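You operate a simulated robot arm through the tools that you are given. There is no shell and no other tool.

Carry out the task below with a simulated two-armed robot. There is one attempt and no reset: what you move stays moved.

Task
Start the line from cold with chain, belt and air switched on.
Fine: main switch, POWER, RESET, START; leave the other section switches.

It is judged by the outcome, as a careful person would: the job done as asked, and still so three seconds after it is handed in. It fails if anything else is knocked over, pushed out of place, dropped, spilled or broken.

Robot
Two 7-joint arms with fingered hands on one trunk that stands fixed in place. Base frame: the origin is at the foot of the trunk, x ahead of it, y to its left, z up. Lengths are in m, angles in rad, forces in N, time in s.
The left shoulder is at [0.07, 0.154, 1.372], the right one opposite. With the tool pointing down near the work surface each hand reaches from about 0.1 to 0.78 m from the base axis, measured 20 degrees to its own side. Payload 3.9 kg a hand.
The tool frame of a hand sits at the grasp point between the pads (the TCP): z along the fingers, y along the line on which they close. The tips reach 0.03 m beyond it. The gripper opens to 0.104 m; its body begins 0.035 m behind the TCP. The gripper is a hand of 4 fingers: y runs from the thumb to the fingers, the wrist lies at [-0.017, -0.104, -0.178] in the tool frame, and closing takes about 1.5 s.
Orientation is that of the tool frame in the base frame, as a unit quaternion [w, x, y, z]. With the fingers straight down and the wrist toward the robot, the tool's x, y and z point along [0, 1, 0], [1, 0, 0] and [0, 0, -1] of the base frame.

Tools
- The arms move only by the tool servo_tool. It takes "left_commands", "right_commands" or both (then of equal length, played together; a hand with none holds still); each is a list of rows, each a list of 2 entries, a list of its own where there are three numbers: the shift along the tool's x, y, z in m, then the turn, a rotation vector about the tool's x, y, z in rad. In form: [[[x, y, z], [wx, wy, wz]], ...]. A call has 1 to 20 rows; each row shifts and turns the commanded pose from where the row before left it, along the tool's axes as they then stand. "left_grip" and "right_grip" are, for a hand that has rows, the opening, from 0 (shut) to 1 (fully open), set as the call begins (left out, the last holds). Rows are played at 5 a second. More than 0.05 m and 0.15 rad between two rows, or a gripper value outside its range, and nothing of the call is played. A pose out of reach is approached as far as the arm can. The call stops where the force on the tool passes 40 N (or 10 N more than at its start, if that is more) or the arm is blocked; 0.2 s more then pass. The fingers move at their own pace (about 0.072 m/s each) and stop on an object; they squeeze with about 23 N. The grip force told is the motor's: it shows also when the fingers shut on nothing. Time passes only in rows, and 0.2 s behind the last, so rows that do not move let the fingers close. It gives the time, the measured TCP pose, the force on the tool (base axes), the opening and the grip force at its end, in the units of the frame above (readings bear some noise), with the torque about the TCP (base axes, N m) and any sound that the robot's microphone picked up.
- Cameras (640 x 400 px; columns grow to the right, rows downward): "scene" is now at [0.1236, 0.0562, 1.6197]; the picture's right is [0.60, -0.80, 0.00], its down [-0.33, -0.25, -0.91] and it looks along [0.73, 0.54, -0.42] (base axes); focal length 214 px, centre (320, 200). "left" rides on the left gripper at [-0.066, -0.09, -0.126] in its tool frame; the picture's right is [-0.78, -0.30, 0.56], its down [0.57, -0.70, 0.42] and it looks along [0.27, 0.65, 0.71] (tool axes); focal length 275 px, centre (320, 200). "right" rides on the right gripper at [0.066, -0.09, -0.126] in its tool frame; the picture's right is [-0.78, 0.30, -0.56], its down [-0.57, -0.70, 0.42] and it looks along [-0.27, 0.65, 0.71] (tool axes); focal length 275 px, centre (320, 200). There is no depth. A picture from a camera that has moved, and an enlarged one, comes with that camera's place and axes in the base frame and with its lens.
- capture(camera): a new picture of that camera. No time passes.
- raise_lower(by): slides the trunk up (or, below 0, down) by that many m; the arms and the scene camera ride with it, the base frame stays. It gives what a move gives, with no picture.
- set_grasp(shape, hand): the hand has 4 fingers and takes this shape, open, in about a second: jaw (thumb against the fingers, like two jaws); tri (thumb and two fingers); tip (a fingertip pinch); poke (one finger out to press); point (the index stretched); flat (the hand flat); cup (the hand cupped); fist (a fist). The gripper value then closes the fingers along that shape, each until it touches; the sizes above hold for jaw. It gives what a move gives, with no picture.
- head_to(pan, tilt): turns the head with the scene camera to pan (to the left, within 1.501 rad either way) and tilt (down, from -0.506 to 1.204), counted from straight ahead of the robot. It gives what a move gives.
- close_up(camera, box): a new picture of the part [left, top, right, bottom] of that camera's present view, enlarged. No time passes.
- job_done(): hands the job in; it is judged then, once.

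Places have to be worked out from the pictures, the camera data and where the tool is seen. Open the grippers and draw the arms clear of the work before you hand the job in, unless the task says otherwise.

The tools are called as a command line: name --argument value ..., lists and objects as JSON in quotes. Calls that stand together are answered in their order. servo_tool: Moves the arms, as the interface text tells. Its arguments: {"type":"object","properties":{"left_commands":{"type":"array","items":{"type":"array"}},"left_grip":{"type":"number"},"right_commands":{"type":"array","items":{"type":"array"}},"right_grip":{"type":"number"}},"required":[]} The other tools are called the same way: raise_lower (by) moves the trunk up or down; set_grasp (shape, hand) gives the hand a shape; head_to (pan, tilt) turns the head that bears the scene camera; capture (camera) takes a picture; close_up (camera, box) takes an enlarged picture of a part of a camera's view; job_done () hands the job in.

At the start:

```text
time_s: 0.0
left_eef_pos: [0.2934, 0.4375, 1.5111]
left_ee_rot: [0.0, 0.708, 0.706, -0.001]
left_force: [-0.9, -0.4, 0.6]
left_wrist_torque: [0.01, -0.01, 0.01]
left_opening: 0.1033
left_grasp_force: 0.1
left_shape: jaw
right_eef_pos: [0.3687, 0.0449, 1.5779]
right_ee_rot: [-0.001, 0.708, 0.706, 0.001]
right_force: [-0.9, -0.5, 0.1]
right_wrist_torque: [-0.01, -0.05, -0.01]
right_opening: 0.1037
right_grasp_force: 0.1
right_shape: jaw
trunk travel left (down, up): [-0.825, 0.115]
head pan, tilt (commanded): [0.642, 0.429]
```

scene: 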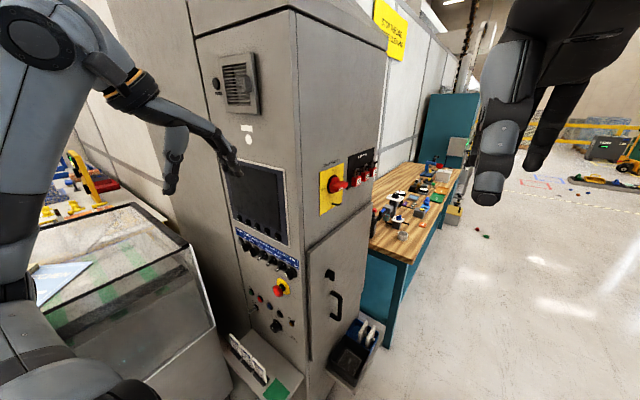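
right: 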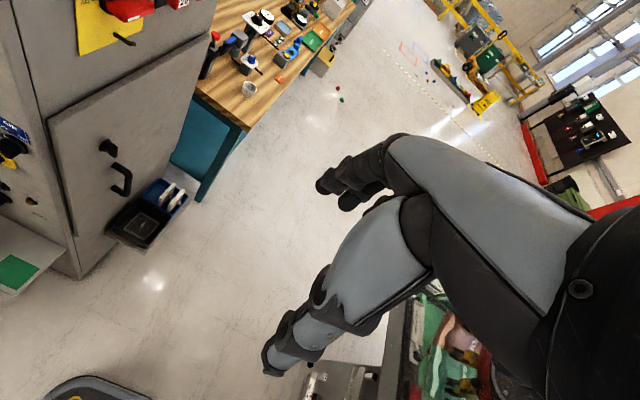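
left: 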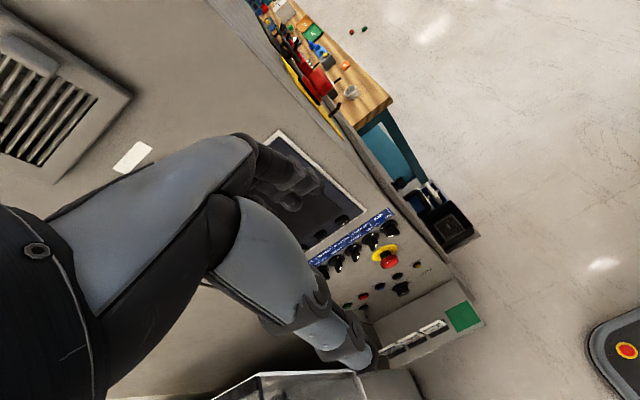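

The scene shows a control cabinet with a front panel (section switches, E-stop, buttons) and a side main switch. I'll look closer at each part first.

close_up --camera "scene" --box '[220, 210, 320, 350]'

close_up --camera "scene" --box '[300, 130, 400, 230]'

close_up --camera "left" --box '[280, 180, 500, 360]'

close_up --camera "scene" --box '[210, 320, 330, 400]'

```text
2.86 times, centred on (270, 280) of scene
camera zoom: at [0.1236, 0.0562, 1.6197], right [0.6, -0.8, 0.0], down [-0.33, -0.25, -0.91], along [0.73, 0.54, -0.42], focal length 613 px, centre (463, -29)
```

zoom: 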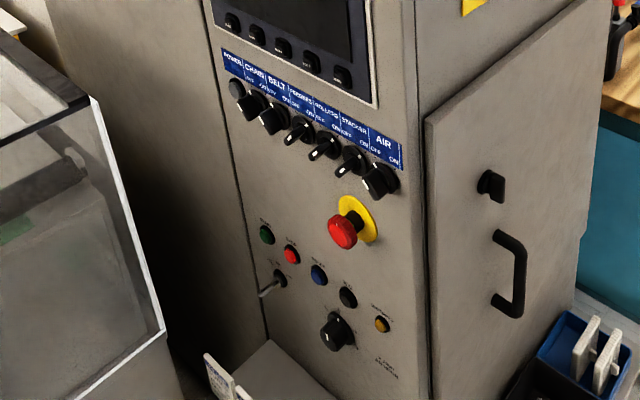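

```text
4.00 times, centred on (350, 180) of scene
camera zoom: at [0.1236, 0.0562, 1.6197], right [0.6, -0.8, 0.0], down [-0.33, -0.25, -0.91], along [0.73, 0.54, -0.42], focal length 858 px, centre (200, 280)
```

zoom: 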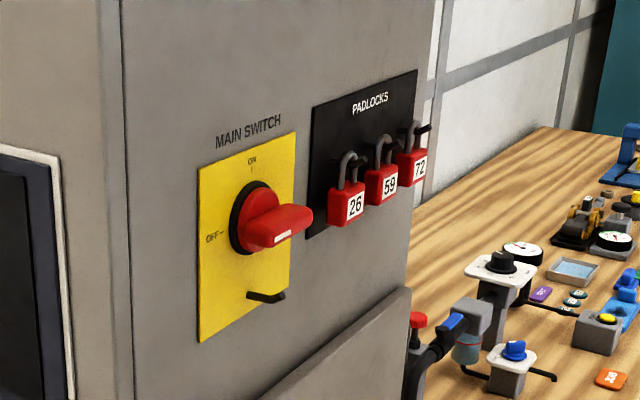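

```text
2.22 times, centred on (390, 270) of left
camera zoom: at [0.2028, 0.3706, 1.6363], right [-0.3, -0.78, -0.56], down [-0.7, 0.57, -0.42], along [0.65, 0.26, -0.71], focal length 612 px, centre (164, 44)
```

zoom: 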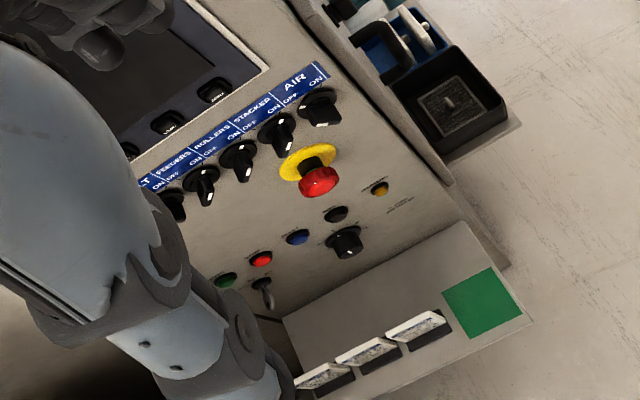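

```text
5.00 times, centred on (270, 360) of scene
camera zoom: at [0.1236, 0.0562, 1.6197], right [0.6, -0.8, 0.0], down [-0.33, -0.25, -0.91], along [0.73, 0.54, -0.42], focal length 1072 px, centre (570, -600)
```

zoom: 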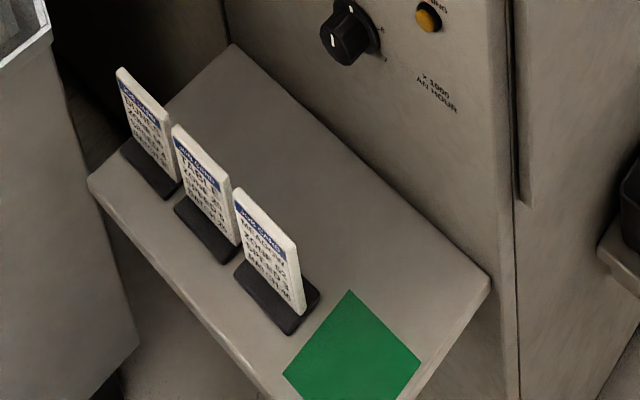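

The front panel appears to be the plane x≈0.5, and the side with the main switch y≈0.39. I'll read the signs, labels and cards at higher zoom.

close_up --camera "scene" --box '[230, 225, 305, 275]'

close_up --camera "scene" --box '[240, 280, 310, 345]'

close_up --camera "scene" --box '[365, 0, 425, 65]'

close_up --camera "scene" --box '[222, 330, 272, 380]'

close_up --camera "scene" --box '[315, 155, 365, 215]'

close_up --camera "scene" --box '[200, 120, 300, 260]'

```text
8.00 times, centred on (268, 250) of scene
camera zoom: at [0.1236, 0.0562, 1.6197], right [0.6, -0.8, 0.0], down [-0.33, -0.25, -0.91], along [0.73, 0.54, -0.42], focal length 1716 px, centre (740, -200)
```

zoom: 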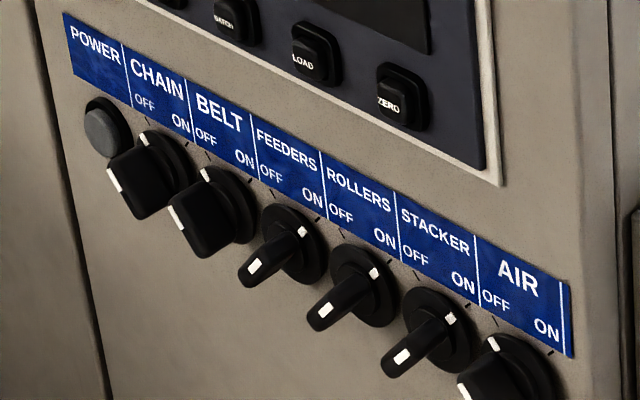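

```text
6.15 times, centred on (275, 312) of scene
camera zoom: at [0.1236, 0.0562, 1.6197], right [0.6, -0.8, 0.0], down [-0.33, -0.25, -0.91], along [0.73, 0.54, -0.42], focal length 1320 px, centre (597, -492)
```

zoom: 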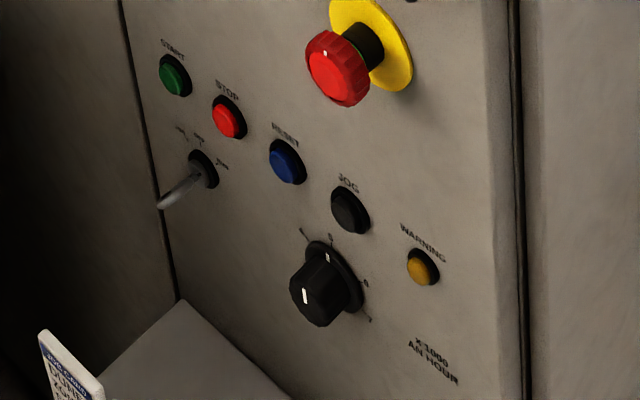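

```text
6.15 times, centred on (395, 32) of scene
camera zoom: at [0.1236, 0.0562, 1.6197], right [0.6, -0.8, 0.0], down [-0.33, -0.25, -0.91], along [0.73, 0.54, -0.42], focal length 1320 px, centre (-142, 1231)
```

zoom: 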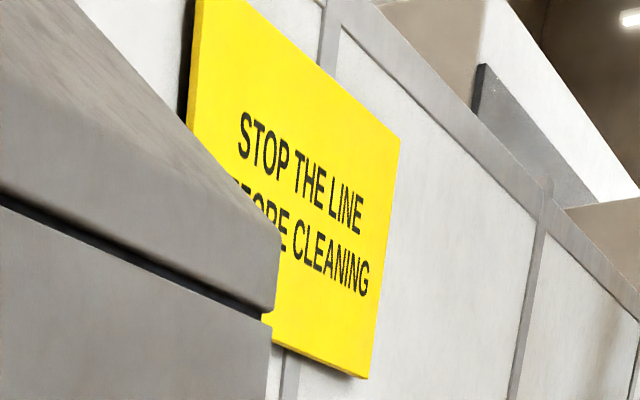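

```text
8.00 times, centred on (247, 355) of scene
camera zoom: at [0.1236, 0.0562, 1.6197], right [0.6, -0.8, 0.0], down [-0.33, -0.25, -0.91], along [0.73, 0.54, -0.42], focal length 1716 px, centre (904, -1040)
```

zoom: 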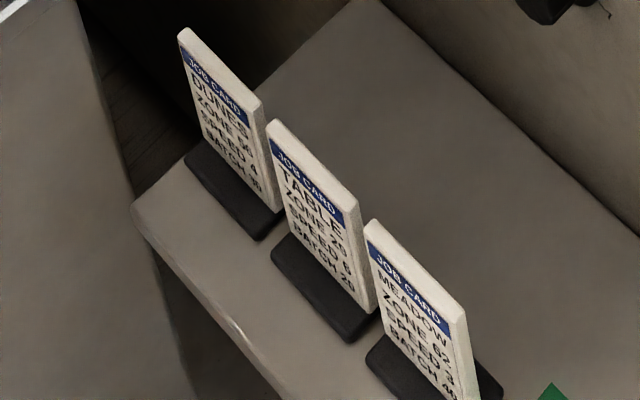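

```text
6.67 times, centred on (340, 185) of scene
camera zoom: at [0.1236, 0.0562, 1.6197], right [0.6, -0.8, 0.0], down [-0.33, -0.25, -0.91], along [0.73, 0.54, -0.42], focal length 1430 px, centre (187, 300)
```

zoom: 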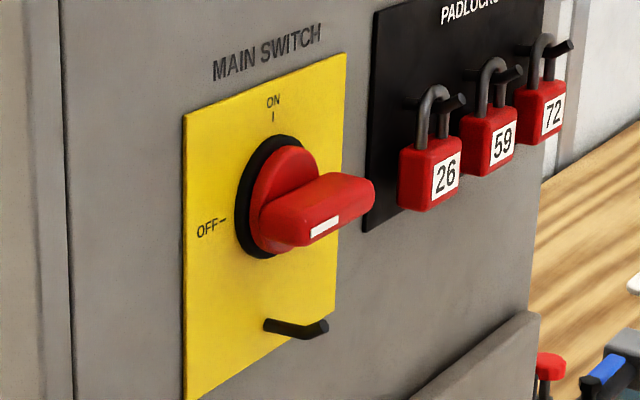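

```text
2.86 times, centred on (250, 190) of scene
camera zoom: at [0.1236, 0.0562, 1.6197], right [0.6, -0.8, 0.0], down [-0.33, -0.25, -0.91], along [0.73, 0.54, -0.42], focal length 613 px, centre (520, 229)
```

zoom: 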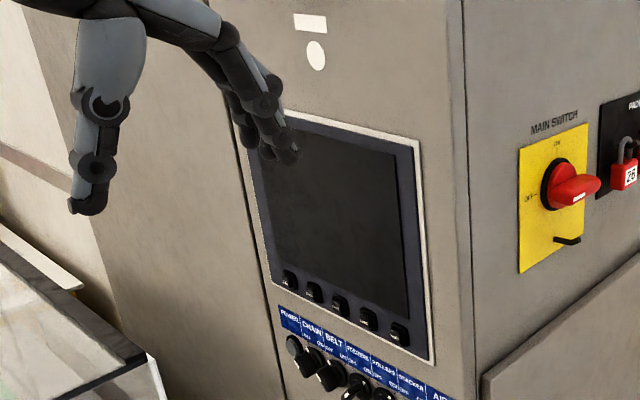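

The three target switches (CHAIN, BELT, AIR) point to OFF, FEEDERS/ROLLERS/STACKER point to ON, and the main handle points to OFF. I'll look around with the head for obstacles near the arms, particularly the glass box on the left.

head_to --pan 1.1 --tilt 0.7

capture --camera "scene"

head_to --pan 0.2 --tilt 0.8

capture --camera "scene"

```text
time_s: 0.9
left_eef_pos: [0.293, 0.4363, 1.5107]
left_ee_rot: [0.0, 0.708, 0.706, 0.001]
left_force: [0.2, 0.3, 0.5]
left_wrist_torque: [0.0, -0.02, 0.0]
left_opening: 0.1038
left_grasp_force: 0.0
left_shape: jaw
right_eef_pos: [0.3681, 0.0453, 1.5781]
right_ee_rot: [-0.001, 0.708, 0.706, 0.001]
right_force: [-0.2, -0.2, 0.0]
right_wrist_torque: [0.03, 0.01, 0.02]
right_opening: 0.1035
right_grasp_force: 0.1
right_shape: jaw
trunk travel left (down, up): [-0.825, 0.115]
head pan, tilt (commanded): [1.1, 0.7]
```

```text
taken
camera scene: at [0.0884, 0.0767, 1.5956], right [0.89, -0.46, 0.0], down [-0.29, -0.57, -0.77], along [0.35, 0.68, -0.64], focal length 214 px, centre (320, 200)
```

scene: 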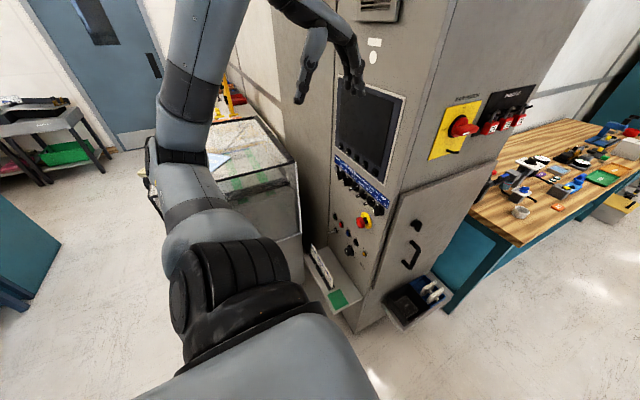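

```text
time_s: 2.1
left_eef_pos: [0.2932, 0.4371, 1.5098]
left_ee_rot: [-0.001, 0.707, 0.707, 0.0]
left_force: [0.8, 0.6, -0.3]
left_wrist_torque: [0.01, 0.02, 0.0]
left_opening: 0.104
left_grasp_force: 0.1
left_shape: jaw
right_eef_pos: [0.3663, 0.0458, 1.5785]
right_ee_rot: [0.0, 0.708, 0.706, 0.001]
right_force: [-0.1, 0.1, 0.4]
right_wrist_torque: [-0.01, 0.01, -0.03]
right_opening: 0.1036
right_grasp_force: 0.1
right_shape: jaw
trunk travel left (down, up): [-0.825, 0.115]
head pan, tilt (commanded): [0.201, 0.799]
```

```text
taken
camera scene: at [0.1287, 0.0172, 1.5873], right [0.2, -0.98, 0.0], down [-0.7, -0.14, -0.7], along [0.68, 0.14, -0.72], focal length 214 px, centre (320, 200)
```

scene: 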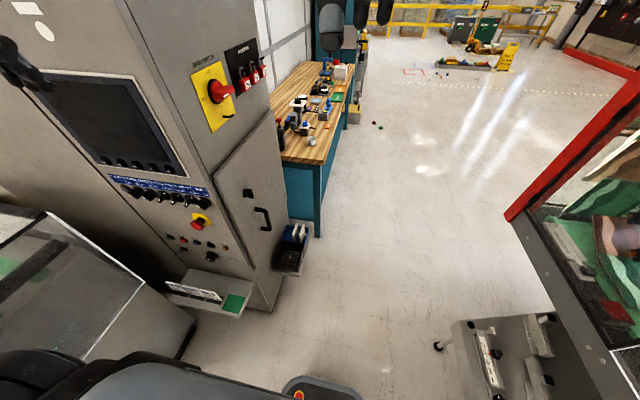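

The glass box stands left of the cabinet (near corner about x 0.34, y 0.78, up to z 1.2), and the right side is open. I'll bring the right hand forward and turn it to point its fingers at +y, toward the main switch, well short of it.

servo_tool --right_commands '[[[-0.015, 0.03, 0.03], [0, 0, 0]], [[-0.015, 0.03, 0.03], [0, 0, 0]], [[-0.015, 0.035, 0.035], [0, 0, 0]], [[0, 0.035, 0.033], [0, 0, 0]]]'

servo_tool --right_commands '[[[0, 0, 0], [-0.08637, 0.08637, -0.08637]], [[0, 0, 0], [-0.08637, 0.08637, -0.08637]], [[0, 0, 0], [-0.08637, 0.08637, -0.08637]], [[0, 0, 0], [-0.08637, 0.08637, -0.08637]], [[0, 0, 0], [-0.08637, 0.08637, -0.08637]], [[0, 0, 0], [-0.08637, 0.08637, -0.08637]], [[0, 0, 0], [-0.08637, 0.08637, -0.08637]], [[0, 0, 0], [-0.08637, 0.08637, -0.08637]], [[0, 0, 0], [-0.08637, 0.08637, -0.08637]], [[0, 0, 0], [-0.08637, 0.08637, -0.08637]], [[0, 0, 0], [-0.08637, 0.08637, -0.08637]], [[0, 0, 0], [-0.08637, 0.08637, -0.08637]], [[0, 0, 0], [-0.08637, 0.08637, -0.08637]], [[0, 0, 0], [-0.08637, 0.08637, -0.08637]]]'

head_to --pan 0.5 --tilt 0.35

capture --camera "scene"

capture --camera "right"

```text
refused: row 3 steps farther than a row can; nothing moved
```

```text
time_s: 5.1
left_eef_pos: [0.2964, 0.4379, 1.5095]
left_ee_rot: [-0.001, 0.707, 0.708, 0.0]
left_force: [0.0, 0.5, 0.0]
left_wrist_torque: [0.0, 0.02, 0.0]
left_opening: 0.1036
left_grasp_force: 0.0
left_shape: jaw
right_eef_pos: [0.3698, 0.045, 1.5772]
right_ee_rot: [0.0, 0.001, 0.706, 0.708]
right_force: [-0.1, -1.3, -0.6]
right_wrist_torque: [0.01, 0.0, 0.07]
right_opening: 0.1036
right_grasp_force: 0.0
right_shape: jaw
trunk travel left (down, up): [-0.825, 0.115]
head pan, tilt (commanded): [0.201, 0.799]
```

```text
time_s: 6.0
left_eef_pos: [0.2927, 0.4369, 1.511]
left_ee_rot: [0.0, 0.708, 0.706, 0.0]
left_force: [-1.2, 0.1, 0.0]
left_wrist_torque: [-0.01, -0.02, 0.01]
left_opening: 0.104
left_grasp_force: 0.1
left_shape: jaw
right_eef_pos: [0.3673, 0.0448, 1.5793]
right_ee_rot: [0.001, 0.001, 0.706, 0.708]
right_force: [-0.3, 0.0, 0.1]
right_wrist_torque: [0.01, 0.01, 0.02]
right_opening: 0.1038
right_grasp_force: 0.1
right_shape: jaw
trunk travel left (down, up): [-0.825, 0.115]
head pan, tilt (commanded): [0.499, 0.351]
```

```text
taken
camera scene: at [0.1309, 0.0453, 1.6269], right [0.48, -0.88, 0.0], down [-0.3, -0.16, -0.94], along [0.82, 0.45, -0.34], focal length 214 px, centre (320, 200)
```

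scene: 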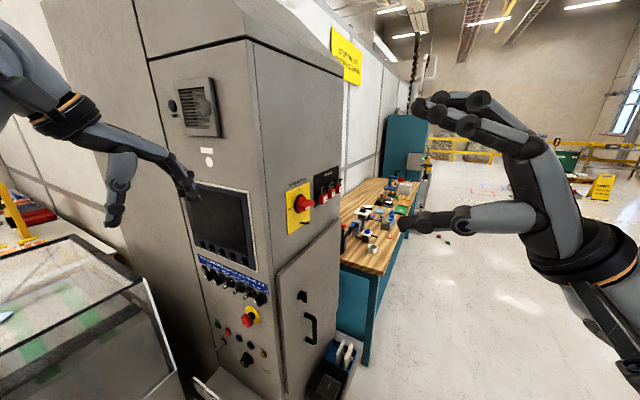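

```text
taken
camera right: at [0.3019, -0.0803, 1.4873], right [0.77, -0.56, 0.3], down [0.57, 0.42, -0.7], along [0.27, 0.71, 0.65], focal length 275 px, centre (320, 200)
```

right: 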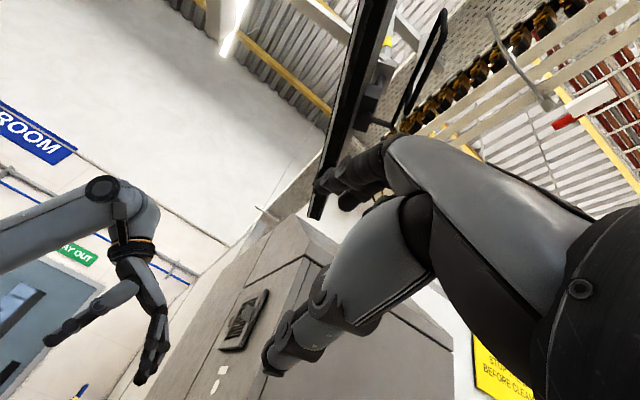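

The right hand now points at +y with thumb below. I'll translate it to a standoff in front of the main switch, roughly (0.61, 0.17, 1.39), and look.

servo_tool --right_commands '[[[-0.03, -0.0235, 0.0155], [0, 0, 0]], [[-0.03, -0.0235, 0.0155], [0, 0, 0]], [[-0.03, -0.0235, 0.0155], [0, 0, 0]], [[-0.03, -0.0235, 0.0155], [0, 0, 0]], [[-0.03, -0.0235, 0.0155], [0, 0, 0]], [[-0.03, -0.0235, 0.0155], [0, 0, 0]], [[-0.03, -0.0235, 0.0155], [0, 0, 0]], [[-0.03, -0.0235, 0.0155], [0, 0, 0]]]'

capture --camera "scene"

capture --camera "right"

```text
time_s: 7.8
left_eef_pos: [0.295, 0.4403, 1.5098]
left_ee_rot: [0.0, 0.707, 0.707, -0.001]
left_force: [0.0, 0.7, 0.0]
left_wrist_torque: [-0.03, 0.01, -0.02]
left_opening: 0.1035
left_grasp_force: 0.0
left_shape: jaw
right_eef_pos: [0.6093, 0.173, 1.3872]
right_ee_rot: [-0.001, 0.0, 0.707, 0.707]
right_force: [-0.4, 0.0, -0.1]
right_wrist_torque: [0.02, 0.02, 0.03]
right_opening: 0.1036
right_grasp_force: 0.1
right_shape: jaw
trunk travel left (down, up): [-0.825, 0.115]
head pan, tilt (commanded): [0.499, 0.351]
```

```text
taken
camera scene: at [0.1335, 0.0484, 1.6267], right [0.48, -0.88, 0.0], down [-0.3, -0.17, -0.94], along [0.82, 0.45, -0.35], focal length 214 px, centre (320, 200)
```

scene: 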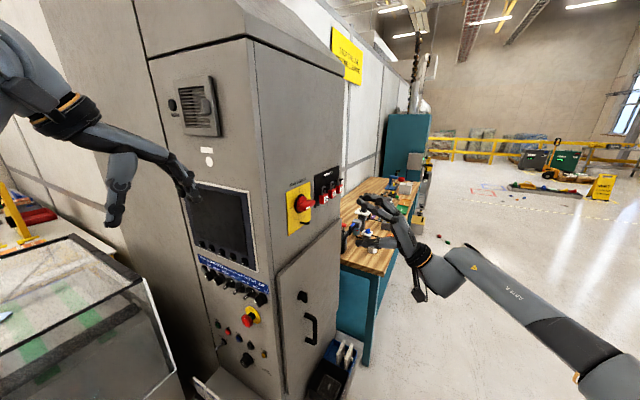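

```text
taken
camera right: at [0.5441, 0.047, 1.2962], right [0.78, -0.56, 0.3], down [0.57, 0.42, -0.7], along [0.27, 0.71, 0.65], focal length 275 px, centre (320, 200)
```

right: 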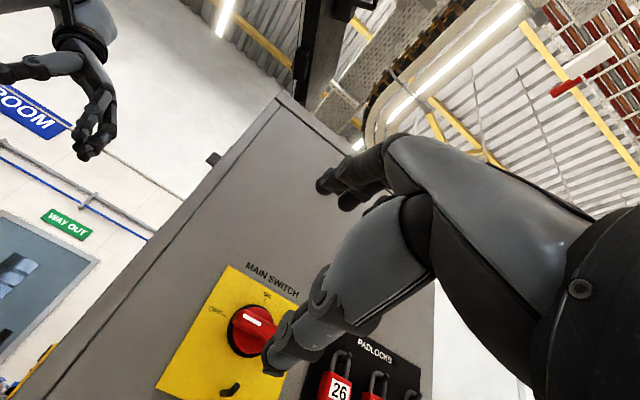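

I'll zoom into the main switch with both cameras to triangulate the handle accurately.

close_up --camera "right" --box '[150, 250, 390, 400]'

close_up --camera "scene" --box '[275, 160, 355, 240]'

close_up --camera "scene" --box '[340, 180, 440, 280]'

```text
2.67 times, centred on (270, 325) of right
camera zoom: at [0.5441, 0.047, 1.2962], right [0.78, -0.56, 0.3], down [0.57, 0.42, -0.7], along [0.27, 0.71, 0.65], focal length 734 px, centre (453, -133)
```

zoom: 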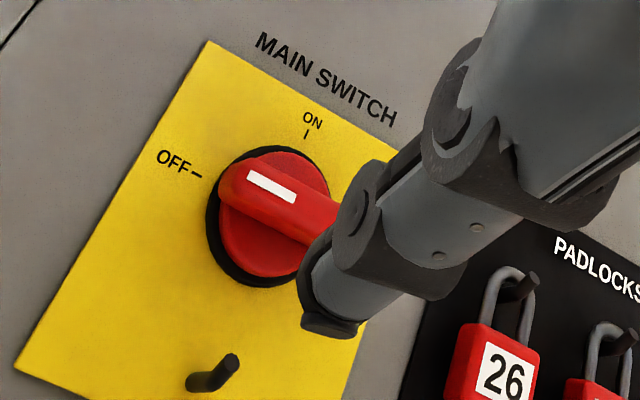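

```text
5.00 times, centred on (315, 200) of scene
camera zoom: at [0.1335, 0.0484, 1.6267], right [0.48, -0.88, 0.0], down [-0.3, -0.17, -0.94], along [0.82, 0.45, -0.35], focal length 1072 px, centre (345, 200)
```

zoom: 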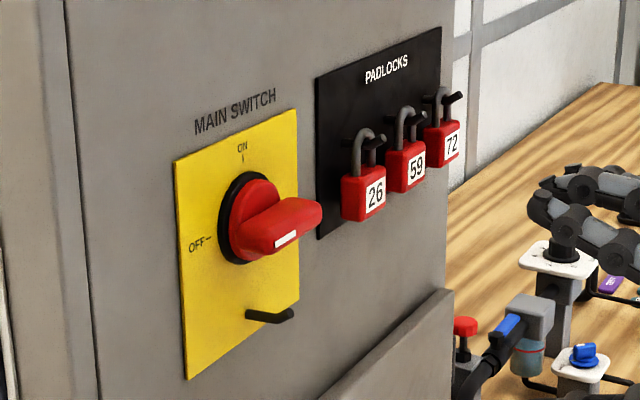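

```text
4.00 times, centred on (390, 230) of scene
camera zoom: at [0.1335, 0.0484, 1.6267], right [0.48, -0.88, 0.0], down [-0.3, -0.17, -0.94], along [0.82, 0.45, -0.35], focal length 858 px, centre (40, 80)
```

zoom: 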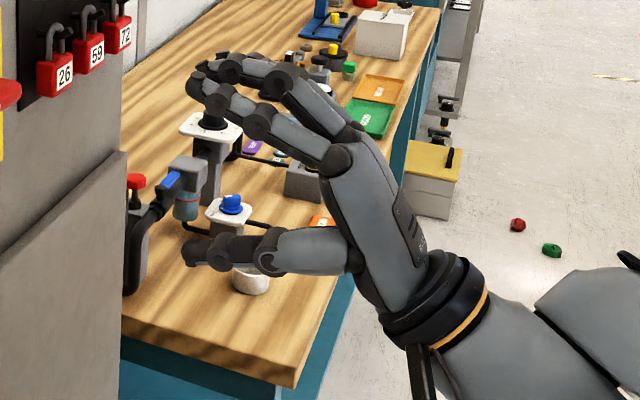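

Triangulation puts the main switch pivot at about (0.659, 0.406, 1.378), blade front face at y≈0.37, padlock peg 0.06 below it, and padlocks about 0.1 to its right. I'll narrow the jaw and approach to y≈0.30, then check alignment.

servo_tool --right_commands '[[[-0.012, -0.002, 0.03], [0, 0, 0]], [[-0.012, -0.002, 0.03], [0, 0, 0]], [[-0.012, -0.002, 0.03], [0, 0, 0]], [[-0.012, -0.002, 0.03], [0, 0, 0]], [[0, 0, 0], [0, 0, 0]]]' --right_grip 0.55

capture --camera "right"

close_up --camera "scene" --box '[270, 140, 400, 240]'

```text
time_s: 9.0
left_eef_pos: [0.2944, 0.4383, 1.5097]
left_ee_rot: [-0.001, 0.708, 0.706, -0.001]
left_force: [0.4, 0.1, -0.8]
left_wrist_torque: [-0.05, -0.01, -0.01]
left_opening: 0.1038
left_grasp_force: 0.0
left_shape: jaw
right_eef_pos: [0.6229, 0.2578, 1.3825]
right_ee_rot: [0.0, 0.0, 0.707, 0.708]
right_force: [-0.4, -0.1, -0.1]
right_wrist_torque: [0.01, 0.0, 0.01]
right_opening: 0.0574
right_grasp_force: 0.0
right_shape: jaw
right hand out of reach, approached as far as the arm can: row 3, 4
trunk travel left (down, up): [-0.825, 0.115]
head pan, tilt (commanded): [0.499, 0.351]
```

```text
taken
camera right: at [0.5579, 0.1337, 1.2921], right [0.78, -0.56, 0.29], down [0.57, 0.42, -0.7], along [0.27, 0.71, 0.65], focal length 275 px, centre (320, 200)
```

right: 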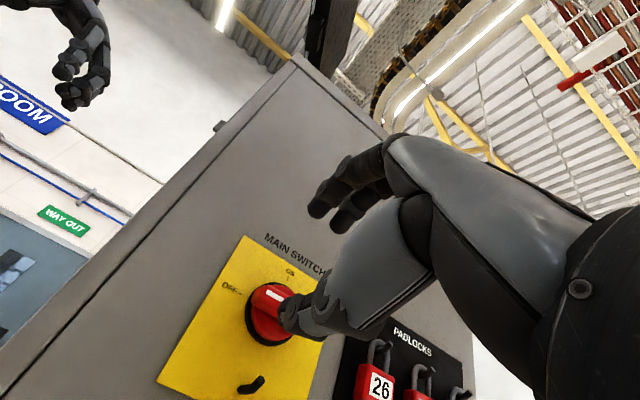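

```text
4.00 times, centred on (335, 190) of scene
camera zoom: at [0.1326, 0.0466, 1.6268], right [0.48, -0.88, 0.0], down [-0.3, -0.17, -0.94], along [0.82, 0.45, -0.34], focal length 858 px, centre (260, 240)
```

zoom: 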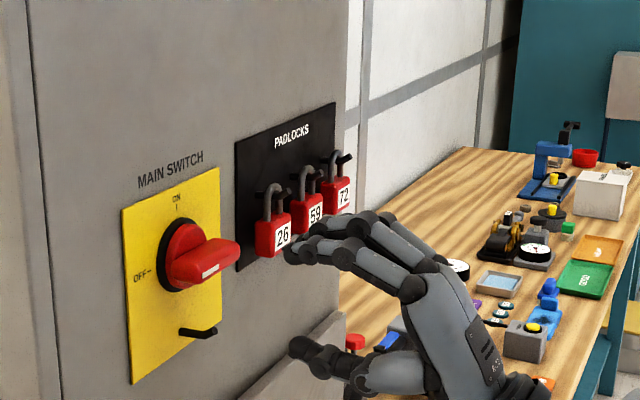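

The right arm runs out of reach with the tool square to that face. The left arm's shoulder is better placed, so I'll withdraw the right hand to its own side and use the left for the main switch.

servo_tool --right_commands '[[[0.0, 0, -0.045], [0, 0, 0]], [[0.0, 0, -0.045], [0, 0, 0]], [[0.022, 0, -0.043], [0, 0, 0]], [[0.022, 0, -0.043], [0, 0, 0]], [[0.022, 0, -0.043], [0, 0, 0]], [[0.022, 0, -0.043], [0, 0, 0]], [[0.022, 0, -0.043], [0, 0, 0]], [[0.022, 0, -0.043], [0, 0, 0]], [[0.022, 0, -0.043], [0, 0, 0]], [[0.022, 0, -0.043], [0, 0, 0]], [[0.022, 0, -0.043], [0, 0, 0]], [[0.022, 0, -0.043], [0, 0, 0]]]' --right_grip 1.0

capture --camera "scene"

```text
time_s: 11.6
left_eef_pos: [0.291, 0.4361, 1.5116]
left_ee_rot: [0.001, 0.708, 0.706, 0.001]
left_force: [-0.3, 0.9, -0.1]
left_wrist_torque: [0.01, -0.03, -0.02]
left_opening: 0.1037
left_grasp_force: 0.1
left_shape: jaw
right_eef_pos: [0.3971, -0.2639, 1.3851]
right_ee_rot: [0.0, -0.001, 0.706, 0.708]
right_force: [-0.6, -0.1, -0.5]
right_wrist_torque: [0.02, -0.01, 0.0]
right_opening: 0.1038
right_grasp_force: 0.1
right_shape: jaw
trunk travel left (down, up): [-0.825, 0.115]
head pan, tilt (commanded): [0.499, 0.351]
```

```text
taken
camera scene: at [0.1297, 0.0444, 1.6271], right [0.48, -0.88, 0.0], down [-0.3, -0.16, -0.94], along [0.83, 0.45, -0.34], focal length 214 px, centre (320, 200)
```

scene: 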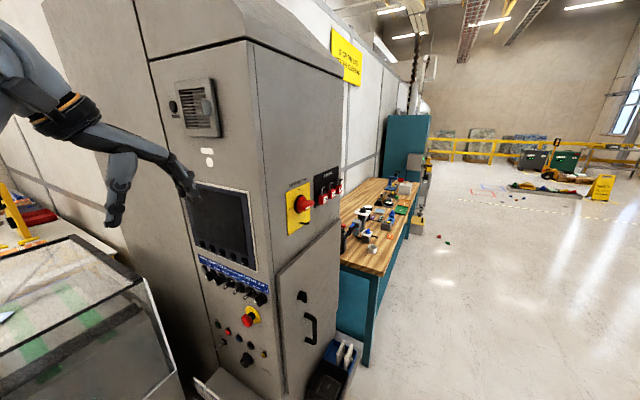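

The right arm is clear. Now I'll bring the left hand to (0.42, 0.25, 1.50) and turn it so its fingers point at +y with the thumb below.

servo_tool --left_commands '[[[-0.0376, 0.0252, 0.002], [0, 0, 0]], [[-0.0376, 0.0252, 0.002], [0, 0, 0]], [[-0.0376, 0.0252, 0.002], [0, 0, 0]], [[-0.0376, 0.0252, 0.002], [0, 0, 0]], [[-0.0376, 0.0252, 0.002], [0, 0, 0]], [[0, 0, 0], [-0.08637, 0.08637, -0.08637]], [[0, 0, 0], [-0.08637, 0.08637, -0.08637]], [[0, 0, 0], [-0.08637, 0.08637, -0.08637]], [[0, 0, 0], [-0.08637, 0.08637, -0.08637]], [[0, 0, 0], [-0.08637, 0.08637, -0.08637]], [[0, 0, 0], [-0.08637, 0.08637, -0.08637]], [[0, 0, 0], [-0.08637, 0.08637, -0.08637]], [[0, 0, 0], [-0.08637, 0.08637, -0.08637]], [[0, 0, 0], [-0.08637, 0.08637, -0.08637]], [[0, 0, 0], [-0.08637, 0.08637, -0.08637]], [[0, 0, 0], [-0.08637, 0.08637, -0.08637]], [[0, 0, 0], [-0.08637, 0.08637, -0.08637]], [[0, 0, 0], [-0.08637, 0.08637, -0.08637]], [[0, 0, 0], [-0.08637, 0.08637, -0.08637]]]'

capture --camera "scene"

capture --camera "left"

```text
time_s: 15.6
left_eef_pos: [0.4485, 0.4731, 1.6327]
left_ee_rot: [0.001, 0.005, 0.707, 0.707]
left_force: [0.8, 0.3, -0.9]
left_wrist_torque: [0.01, -0.01, -0.01]
left_opening: 0.1036
left_grasp_force: 0.1
left_shape: jaw
left hand out of reach, approached as far as the arm can: row 12, 14, 15, 16, 17, 18, 19
right_eef_pos: [0.3992, -0.2615, 1.3851]
right_ee_rot: [0.0, 0.002, 0.706, 0.708]
right_force: [0.2, 0.4, -0.4]
right_wrist_torque: [0.0, -0.02, 0.02]
right_opening: 0.1035
right_grasp_force: 0.1
right_shape: jaw
trunk travel left (down, up): [-0.825, 0.115]
head pan, tilt (commanded): [0.499, 0.351]
```

```text
taken
camera scene: at [0.1328, 0.0471, 1.6268], right [0.48, -0.88, 0.0], down [-0.3, -0.17, -0.94], along [0.82, 0.45, -0.34], focal length 214 px, centre (320, 200)
```

scene: 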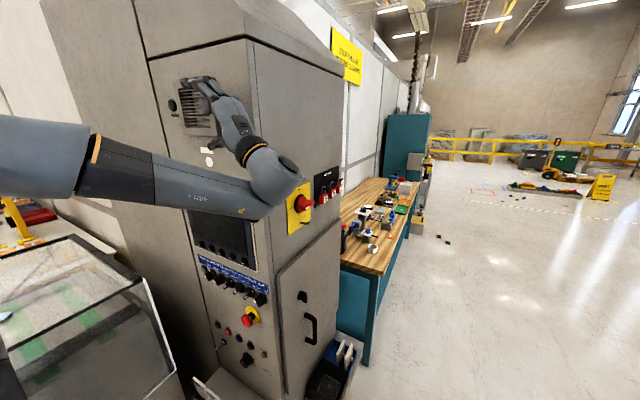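

```text
taken
camera left: at [0.5118, 0.3468, 1.5425], right [0.78, 0.55, -0.3], down [-0.57, 0.43, -0.7], along [-0.26, 0.72, 0.65], focal length 275 px, centre (320, 200)
```

left: 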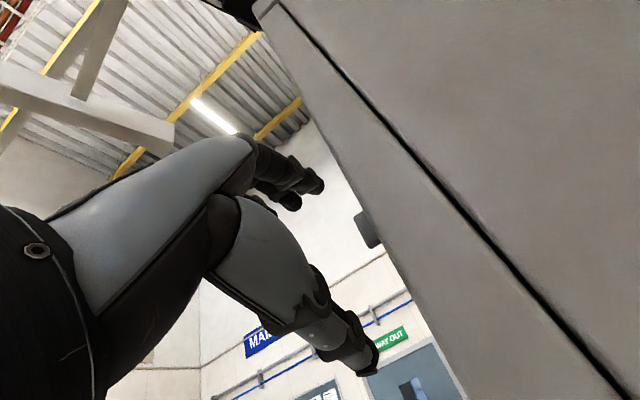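

The left wrist can't bend outward enough (it drifted to (0.45, 0.47, 1.63)), so the left hand isn't suitable either for the side face. I'll back it away from the cabinet and turn it to point forward (for the front panel later), and use a stretched finger of the right hand to push the main switch handle round instead.

servo_tool --left_commands '[[[0.045, 0, 0], [0, 0, 0]], [[0.045, 0, 0], [0, 0, 0]], [[0.045, 0, 0], [0, 0, 0]]]'

set_grasp --hand "right" --shape "poke"

capture --camera "right"

capture --camera "scene"

```text
time_s: 16.4
left_eef_pos: [0.3427, 0.4755, 1.6367]
left_ee_rot: [0.001, 0.0, 0.706, 0.708]
left_force: [-0.7, -0.4, 0.1]
left_wrist_torque: [-0.02, 0.0, -0.03]
left_opening: 0.104
left_grasp_force: 0.0
left_shape: jaw
left hand out of reach, approached as far as the arm can: row 1, 2
right_eef_pos: [0.398, -0.2629, 1.3845]
right_ee_rot: [0.001, 0.001, 0.707, 0.708]
right_force: [-0.5, -0.6, -1.0]
right_wrist_torque: [-0.01, 0.03, 0.0]
right_opening: 0.1037
right_grasp_force: 0.0
right_shape: jaw
trunk travel left (down, up): [-0.825, 0.115]
head pan, tilt (commanded): [0.499, 0.351]
```

```text
time_s: 17.3
left_eef_pos: [0.345, 0.4748, 1.6371]
left_ee_rot: [0.001, 0.001, 0.707, 0.707]
left_force: [-0.1, -0.3, 0.0]
left_wrist_torque: [-0.03, 0.0, -0.04]
left_opening: 0.1035
left_grasp_force: 0.0
left_shape: jaw
right_eef_pos: [0.3991, -0.2633, 1.3849]
right_ee_rot: [0.0, 0.0, 0.707, 0.708]
right_force: [-0.5, -0.8, 0.1]
right_wrist_torque: [0.0, 0.03, -0.02]
right_opening: 0.0
right_grasp_force: 0.0
right_shape: poke
trunk travel left (down, up): [-0.825, 0.115]
head pan, tilt (commanded): [0.499, 0.351]
```

```text
taken
camera right: at [0.3339, -0.3878, 1.294], right [0.78, -0.56, 0.29], down [0.57, 0.43, -0.7], along [0.27, 0.71, 0.65], focal length 275 px, centre (320, 200)
```

right: 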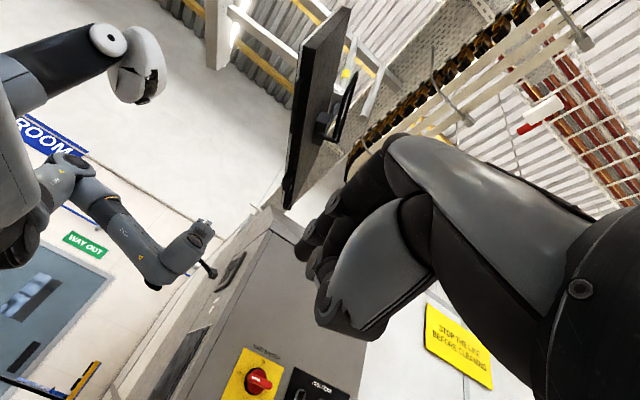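

```text
taken
camera scene: at [0.1316, 0.0453, 1.6269], right [0.48, -0.88, 0.0], down [-0.3, -0.16, -0.94], along [0.82, 0.45, -0.34], focal length 214 px, centre (320, 200)
```

scene: 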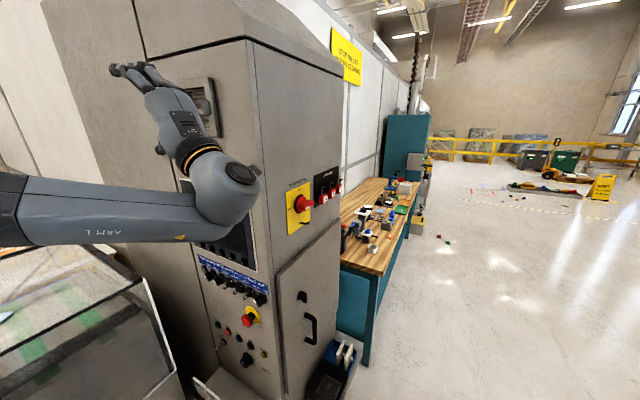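

The right camera can't see the poking finger well; I'll turn the head to look at the right hand and finish turning the left hand forward.

servo_tool --left_commands '[[[0, 0, 0], [0, -0.1428, 0]], [[0, 0, 0], [0, -0.1428, 0]], [[0, 0, 0], [0, -0.1428, 0]], [[0, 0, 0], [0, -0.1428, 0]], [[0, 0, 0], [0, -0.1428, 0]], [[0, 0, 0], [0, -0.1428, 0]], [[0, 0, 0], [0, -0.1428, 0]], [[0, 0, 0], [0, -0.1428, 0]], [[0, 0, 0], [0, -0.1428, 0]], [[0, 0, 0], [0, -0.1428, 0]], [[0, 0, 0], [0, -0.1428, 0]]]'

head_to --pan -0.5 --tilt 0.5

capture --camera "scene"

```text
time_s: 19.7
left_eef_pos: [0.4171, 0.3717, 1.6637]
left_ee_rot: [0.5, 0.501, 0.5, 0.5]
left_force: [0.2, 0.1, 0.2]
left_wrist_torque: [-0.01, 0.01, 0.0]
left_opening: 0.1039
left_grasp_force: 0.0
left_shape: jaw
left hand out of reach, approached as far as the arm can: row 2, 3, 4, 5, 6, 7, 8, 9, 11
right_eef_pos: [0.3985, -0.2634, 1.3852]
right_ee_rot: [0.0, -0.001, 0.706, 0.708]
right_force: [-0.4, 0.0, 0.2]
right_wrist_torque: [0.0, 0.01, -0.02]
right_opening: 0.0
right_grasp_force: 0.1
right_shape: poke
trunk travel left (down, up): [-0.825, 0.115]
head pan, tilt (commanded): [0.499, 0.351]
```

```text
time_s: 21.0
left_eef_pos: [0.419, 0.37, 1.6628]
left_ee_rot: [0.499, 0.499, 0.501, 0.501]
left_force: [-0.3, -0.3, -0.8]
left_wrist_torque: [-0.03, 0.0, 0.01]
left_opening: 0.104
left_grasp_force: 0.0
left_shape: jaw
right_eef_pos: [0.3992, -0.2629, 1.3847]
right_ee_rot: [0.001, 0.001, 0.707, 0.708]
right_force: [0.0, -0.7, -0.2]
right_wrist_torque: [0.01, 0.01, -0.01]
right_opening: 0.0
right_grasp_force: 0.1
right_shape: poke
trunk travel left (down, up): [-0.825, 0.115]
head pan, tilt (commanded): [-0.499, 0.499]
```

```text
taken
camera scene: at [0.1296, -0.0426, 1.6133], right [-0.48, -0.88, 0.0], down [-0.42, 0.23, -0.88], along [0.77, -0.42, -0.48], focal length 214 px, centre (320, 200)
```

scene: 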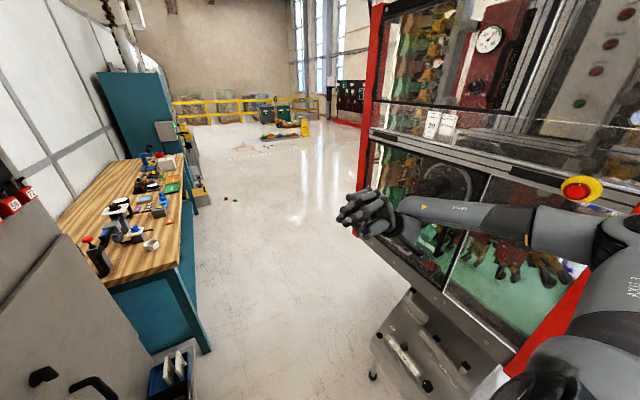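

I'll zoom in on the right hand to see the poke finger.

close_up --camera "scene" --box '[310, 165, 430, 265]'

close_up --camera "right" --box '[260, 120, 460, 360]'

```text
4.00 times, centred on (370, 215) of scene
camera zoom: at [0.1296, -0.0426, 1.6133], right [-0.48, -0.88, 0.0], down [-0.42, 0.23, -0.88], along [0.77, -0.42, -0.48], focal length 858 px, centre (120, 140)
```

zoom: 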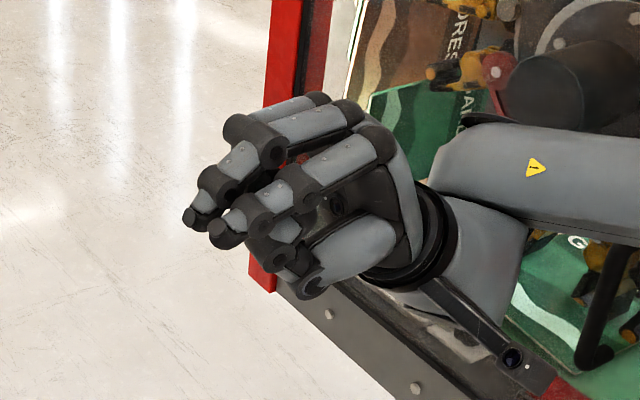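

```text
1.67 times, centred on (360, 240) of right
camera zoom: at [0.3337, -0.3876, 1.2941], right [0.78, -0.56, 0.3], down [0.57, 0.43, -0.7], along [0.27, 0.71, 0.65], focal length 459 px, centre (253, 133)
```

zoom: 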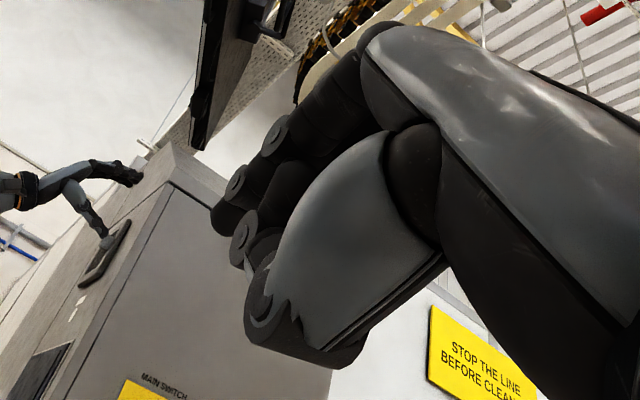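

Poke puts the index tip only about 0.03 beyond the TCP. I'll try "point" (index stretched) to compare its reach.

set_grasp --hand "right" --shape "point"

close_up --camera "scene" --box '[270, 165, 430, 265]'

capture --camera "right"

```text
time_s: 21.9
left_eef_pos: [0.4178, 0.3692, 1.6635]
left_ee_rot: [0.499, 0.499, 0.501, 0.501]
left_force: [-0.3, -0.1, -0.6]
left_wrist_torque: [-0.07, 0.0, -0.01]
left_opening: 0.104
left_grasp_force: 0.0
left_shape: jaw
right_eef_pos: [0.3988, -0.2627, 1.3848]
right_ee_rot: [0.0, 0.001, 0.706, 0.708]
right_force: [-0.7, -0.4, 0.2]
right_wrist_torque: [-0.01, 0.02, -0.01]
right_opening: 0.0002
right_grasp_force: 0.0
right_shape: point
trunk travel left (down, up): [-0.825, 0.115]
head pan, tilt (commanded): [-0.499, 0.499]
```

```text
4.00 times, centred on (350, 215) of scene
camera zoom: at [0.1297, -0.0429, 1.6133], right [-0.48, -0.88, 0.0], down [-0.42, 0.23, -0.88], along [0.77, -0.42, -0.48], focal length 858 px, centre (200, 140)
```

zoom: 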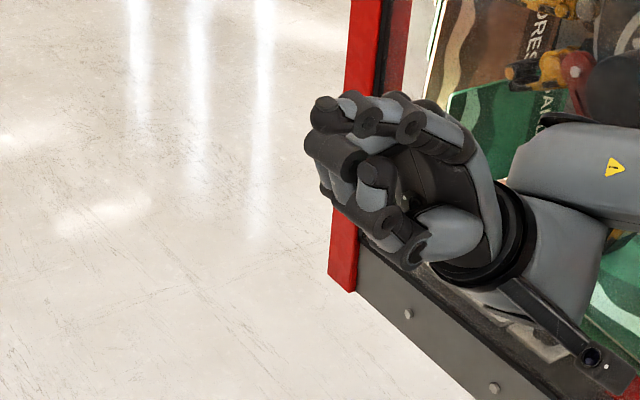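

```text
taken
camera right: at [0.3338, -0.3878, 1.294], right [0.78, -0.56, 0.29], down [0.57, 0.43, -0.7], along [0.27, 0.71, 0.65], focal length 275 px, centre (320, 200)
```

right: 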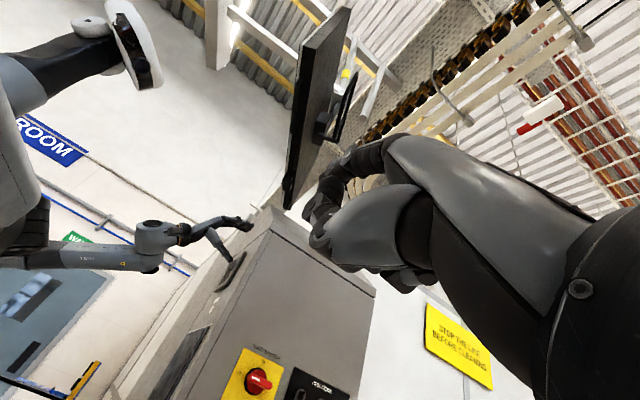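

The "point" finger direction is unclear from here. I'll try the "tip" shape and inspect, since a pinched fingertip could both push and grip knobs.

close_up --camera "scene" --box '[330, 175, 410, 235]'

set_grasp --hand "right" --shape "tip"

close_up --camera "scene" --box '[320, 175, 410, 245]'

capture --camera "right"

```text
6.67 times, centred on (370, 205) of scene
camera zoom: at [0.1297, -0.0429, 1.6133], right [-0.48, -0.88, 0.0], down [-0.42, 0.23, -0.88], along [0.77, -0.42, -0.48], focal length 1430 px, centre (-13, 167)
```

zoom: 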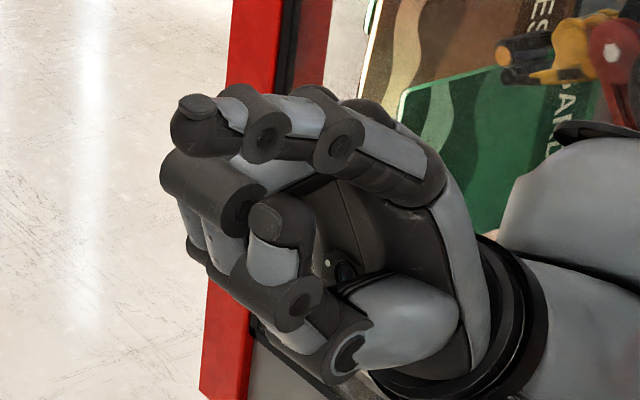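

```text
time_s: 22.8
left_eef_pos: [0.4182, 0.3702, 1.6645]
left_ee_rot: [0.5, 0.5, 0.5, 0.5]
left_force: [0.3, -0.3, 0.7]
left_wrist_torque: [0.0, -0.03, 0.0]
left_opening: 0.1038
left_grasp_force: 0.1
left_shape: jaw
right_eef_pos: [0.399, -0.264, 1.3849]
right_ee_rot: [0.0, 0.0, 0.706, 0.708]
right_force: [1.0, -0.3, 0.3]
right_wrist_torque: [0.0, -0.01, 0.0]
right_opening: 0.1037
right_grasp_force: 0.0
right_shape: tip
trunk travel left (down, up): [-0.825, 0.115]
head pan, tilt (commanded): [-0.499, 0.499]
```

```text
5.71 times, centred on (365, 210) of scene
camera zoom: at [0.1295, -0.0428, 1.6133], right [-0.48, -0.88, 0.0], down [-0.42, 0.23, -0.88], along [0.77, -0.42, -0.48], focal length 1226 px, centre (63, 143)
```

zoom: 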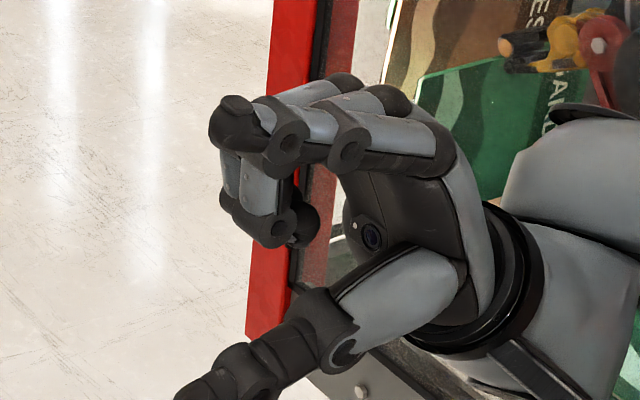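

```text
taken
camera right: at [0.3337, -0.3877, 1.2941], right [0.78, -0.56, 0.3], down [0.57, 0.43, -0.7], along [0.27, 0.71, 0.65], focal length 275 px, centre (320, 200)
```

right: 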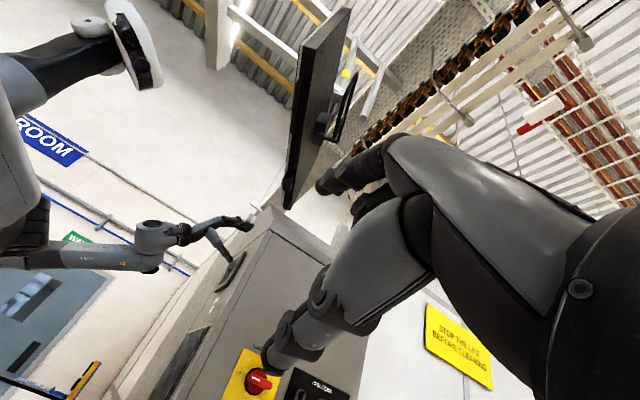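

I'll partly close the tip pinch and look again to see where the index, thumb and curled fingers lie relative to the TCP.

servo_tool --right_commands '[[[0, 0, 0], [0, 0, 0]], [[0, 0, 0], [0, 0, 0]], [[0, 0, 0], [0, 0, 0]], [[0, 0, 0], [0, 0, 0]]]' --right_grip 0.3

close_up --camera "scene" --box '[320, 175, 410, 245]'

close_up --camera "right" --box '[220, 120, 460, 400]'

close_up --camera "left" --box '[0, 0, 640, 400]'

```text
time_s: 23.8
left_eef_pos: [0.4192, 0.3709, 1.6632]
left_ee_rot: [0.499, 0.5, 0.5, 0.501]
left_force: [1.0, -0.8, -0.4]
left_wrist_torque: [-0.02, -0.01, 0.02]
left_opening: 0.1039
left_grasp_force: 0.0
left_shape: jaw
right_eef_pos: [0.3991, -0.2628, 1.3858]
right_ee_rot: [0.001, 0.001, 0.707, 0.707]
right_force: [-1.2, -0.4, 0.2]
right_wrist_torque: [0.01, -0.01, 0.0]
right_opening: 0.0318
right_grasp_force: 0.1
right_shape: tip
trunk travel left (down, up): [-0.825, 0.115]
head pan, tilt (commanded): [-0.499, 0.499]
```

```text
5.71 times, centred on (365, 210) of scene
camera zoom: at [0.1296, -0.0428, 1.6133], right [-0.48, -0.88, 0.0], down [-0.42, 0.23, -0.88], along [0.77, -0.42, -0.48], focal length 1226 px, centre (63, 143)
```

zoom: 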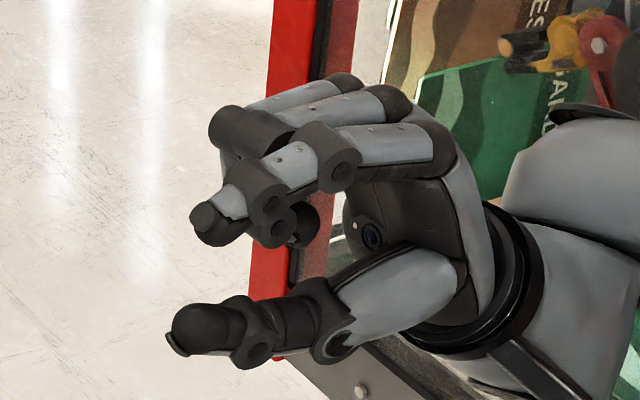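

```text
1.43 times, centred on (340, 260) of right
camera zoom: at [0.3338, -0.3878, 1.2941], right [0.78, -0.56, 0.3], down [0.57, 0.43, -0.7], along [0.27, 0.71, 0.65], focal length 393 px, centre (291, 114)
```

zoom: 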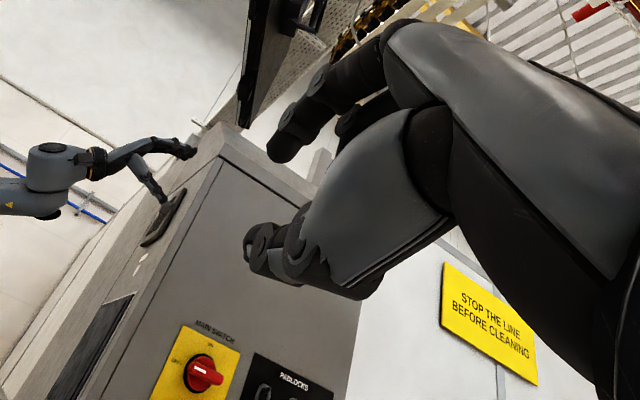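

```text
1.00 times, centred on (320, 200) of left (not enlarged: the box is as wide or as high as the picture)
camera zoom: at [0.2921, 0.3039, 1.5748], right [0.56, -0.78, -0.3], down [0.42, 0.57, -0.7], along [0.71, 0.26, 0.65], focal length 275 px, centre (320, 200)
```

zoom: 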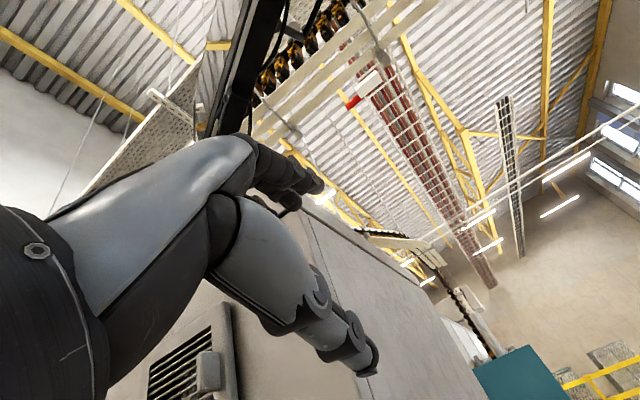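

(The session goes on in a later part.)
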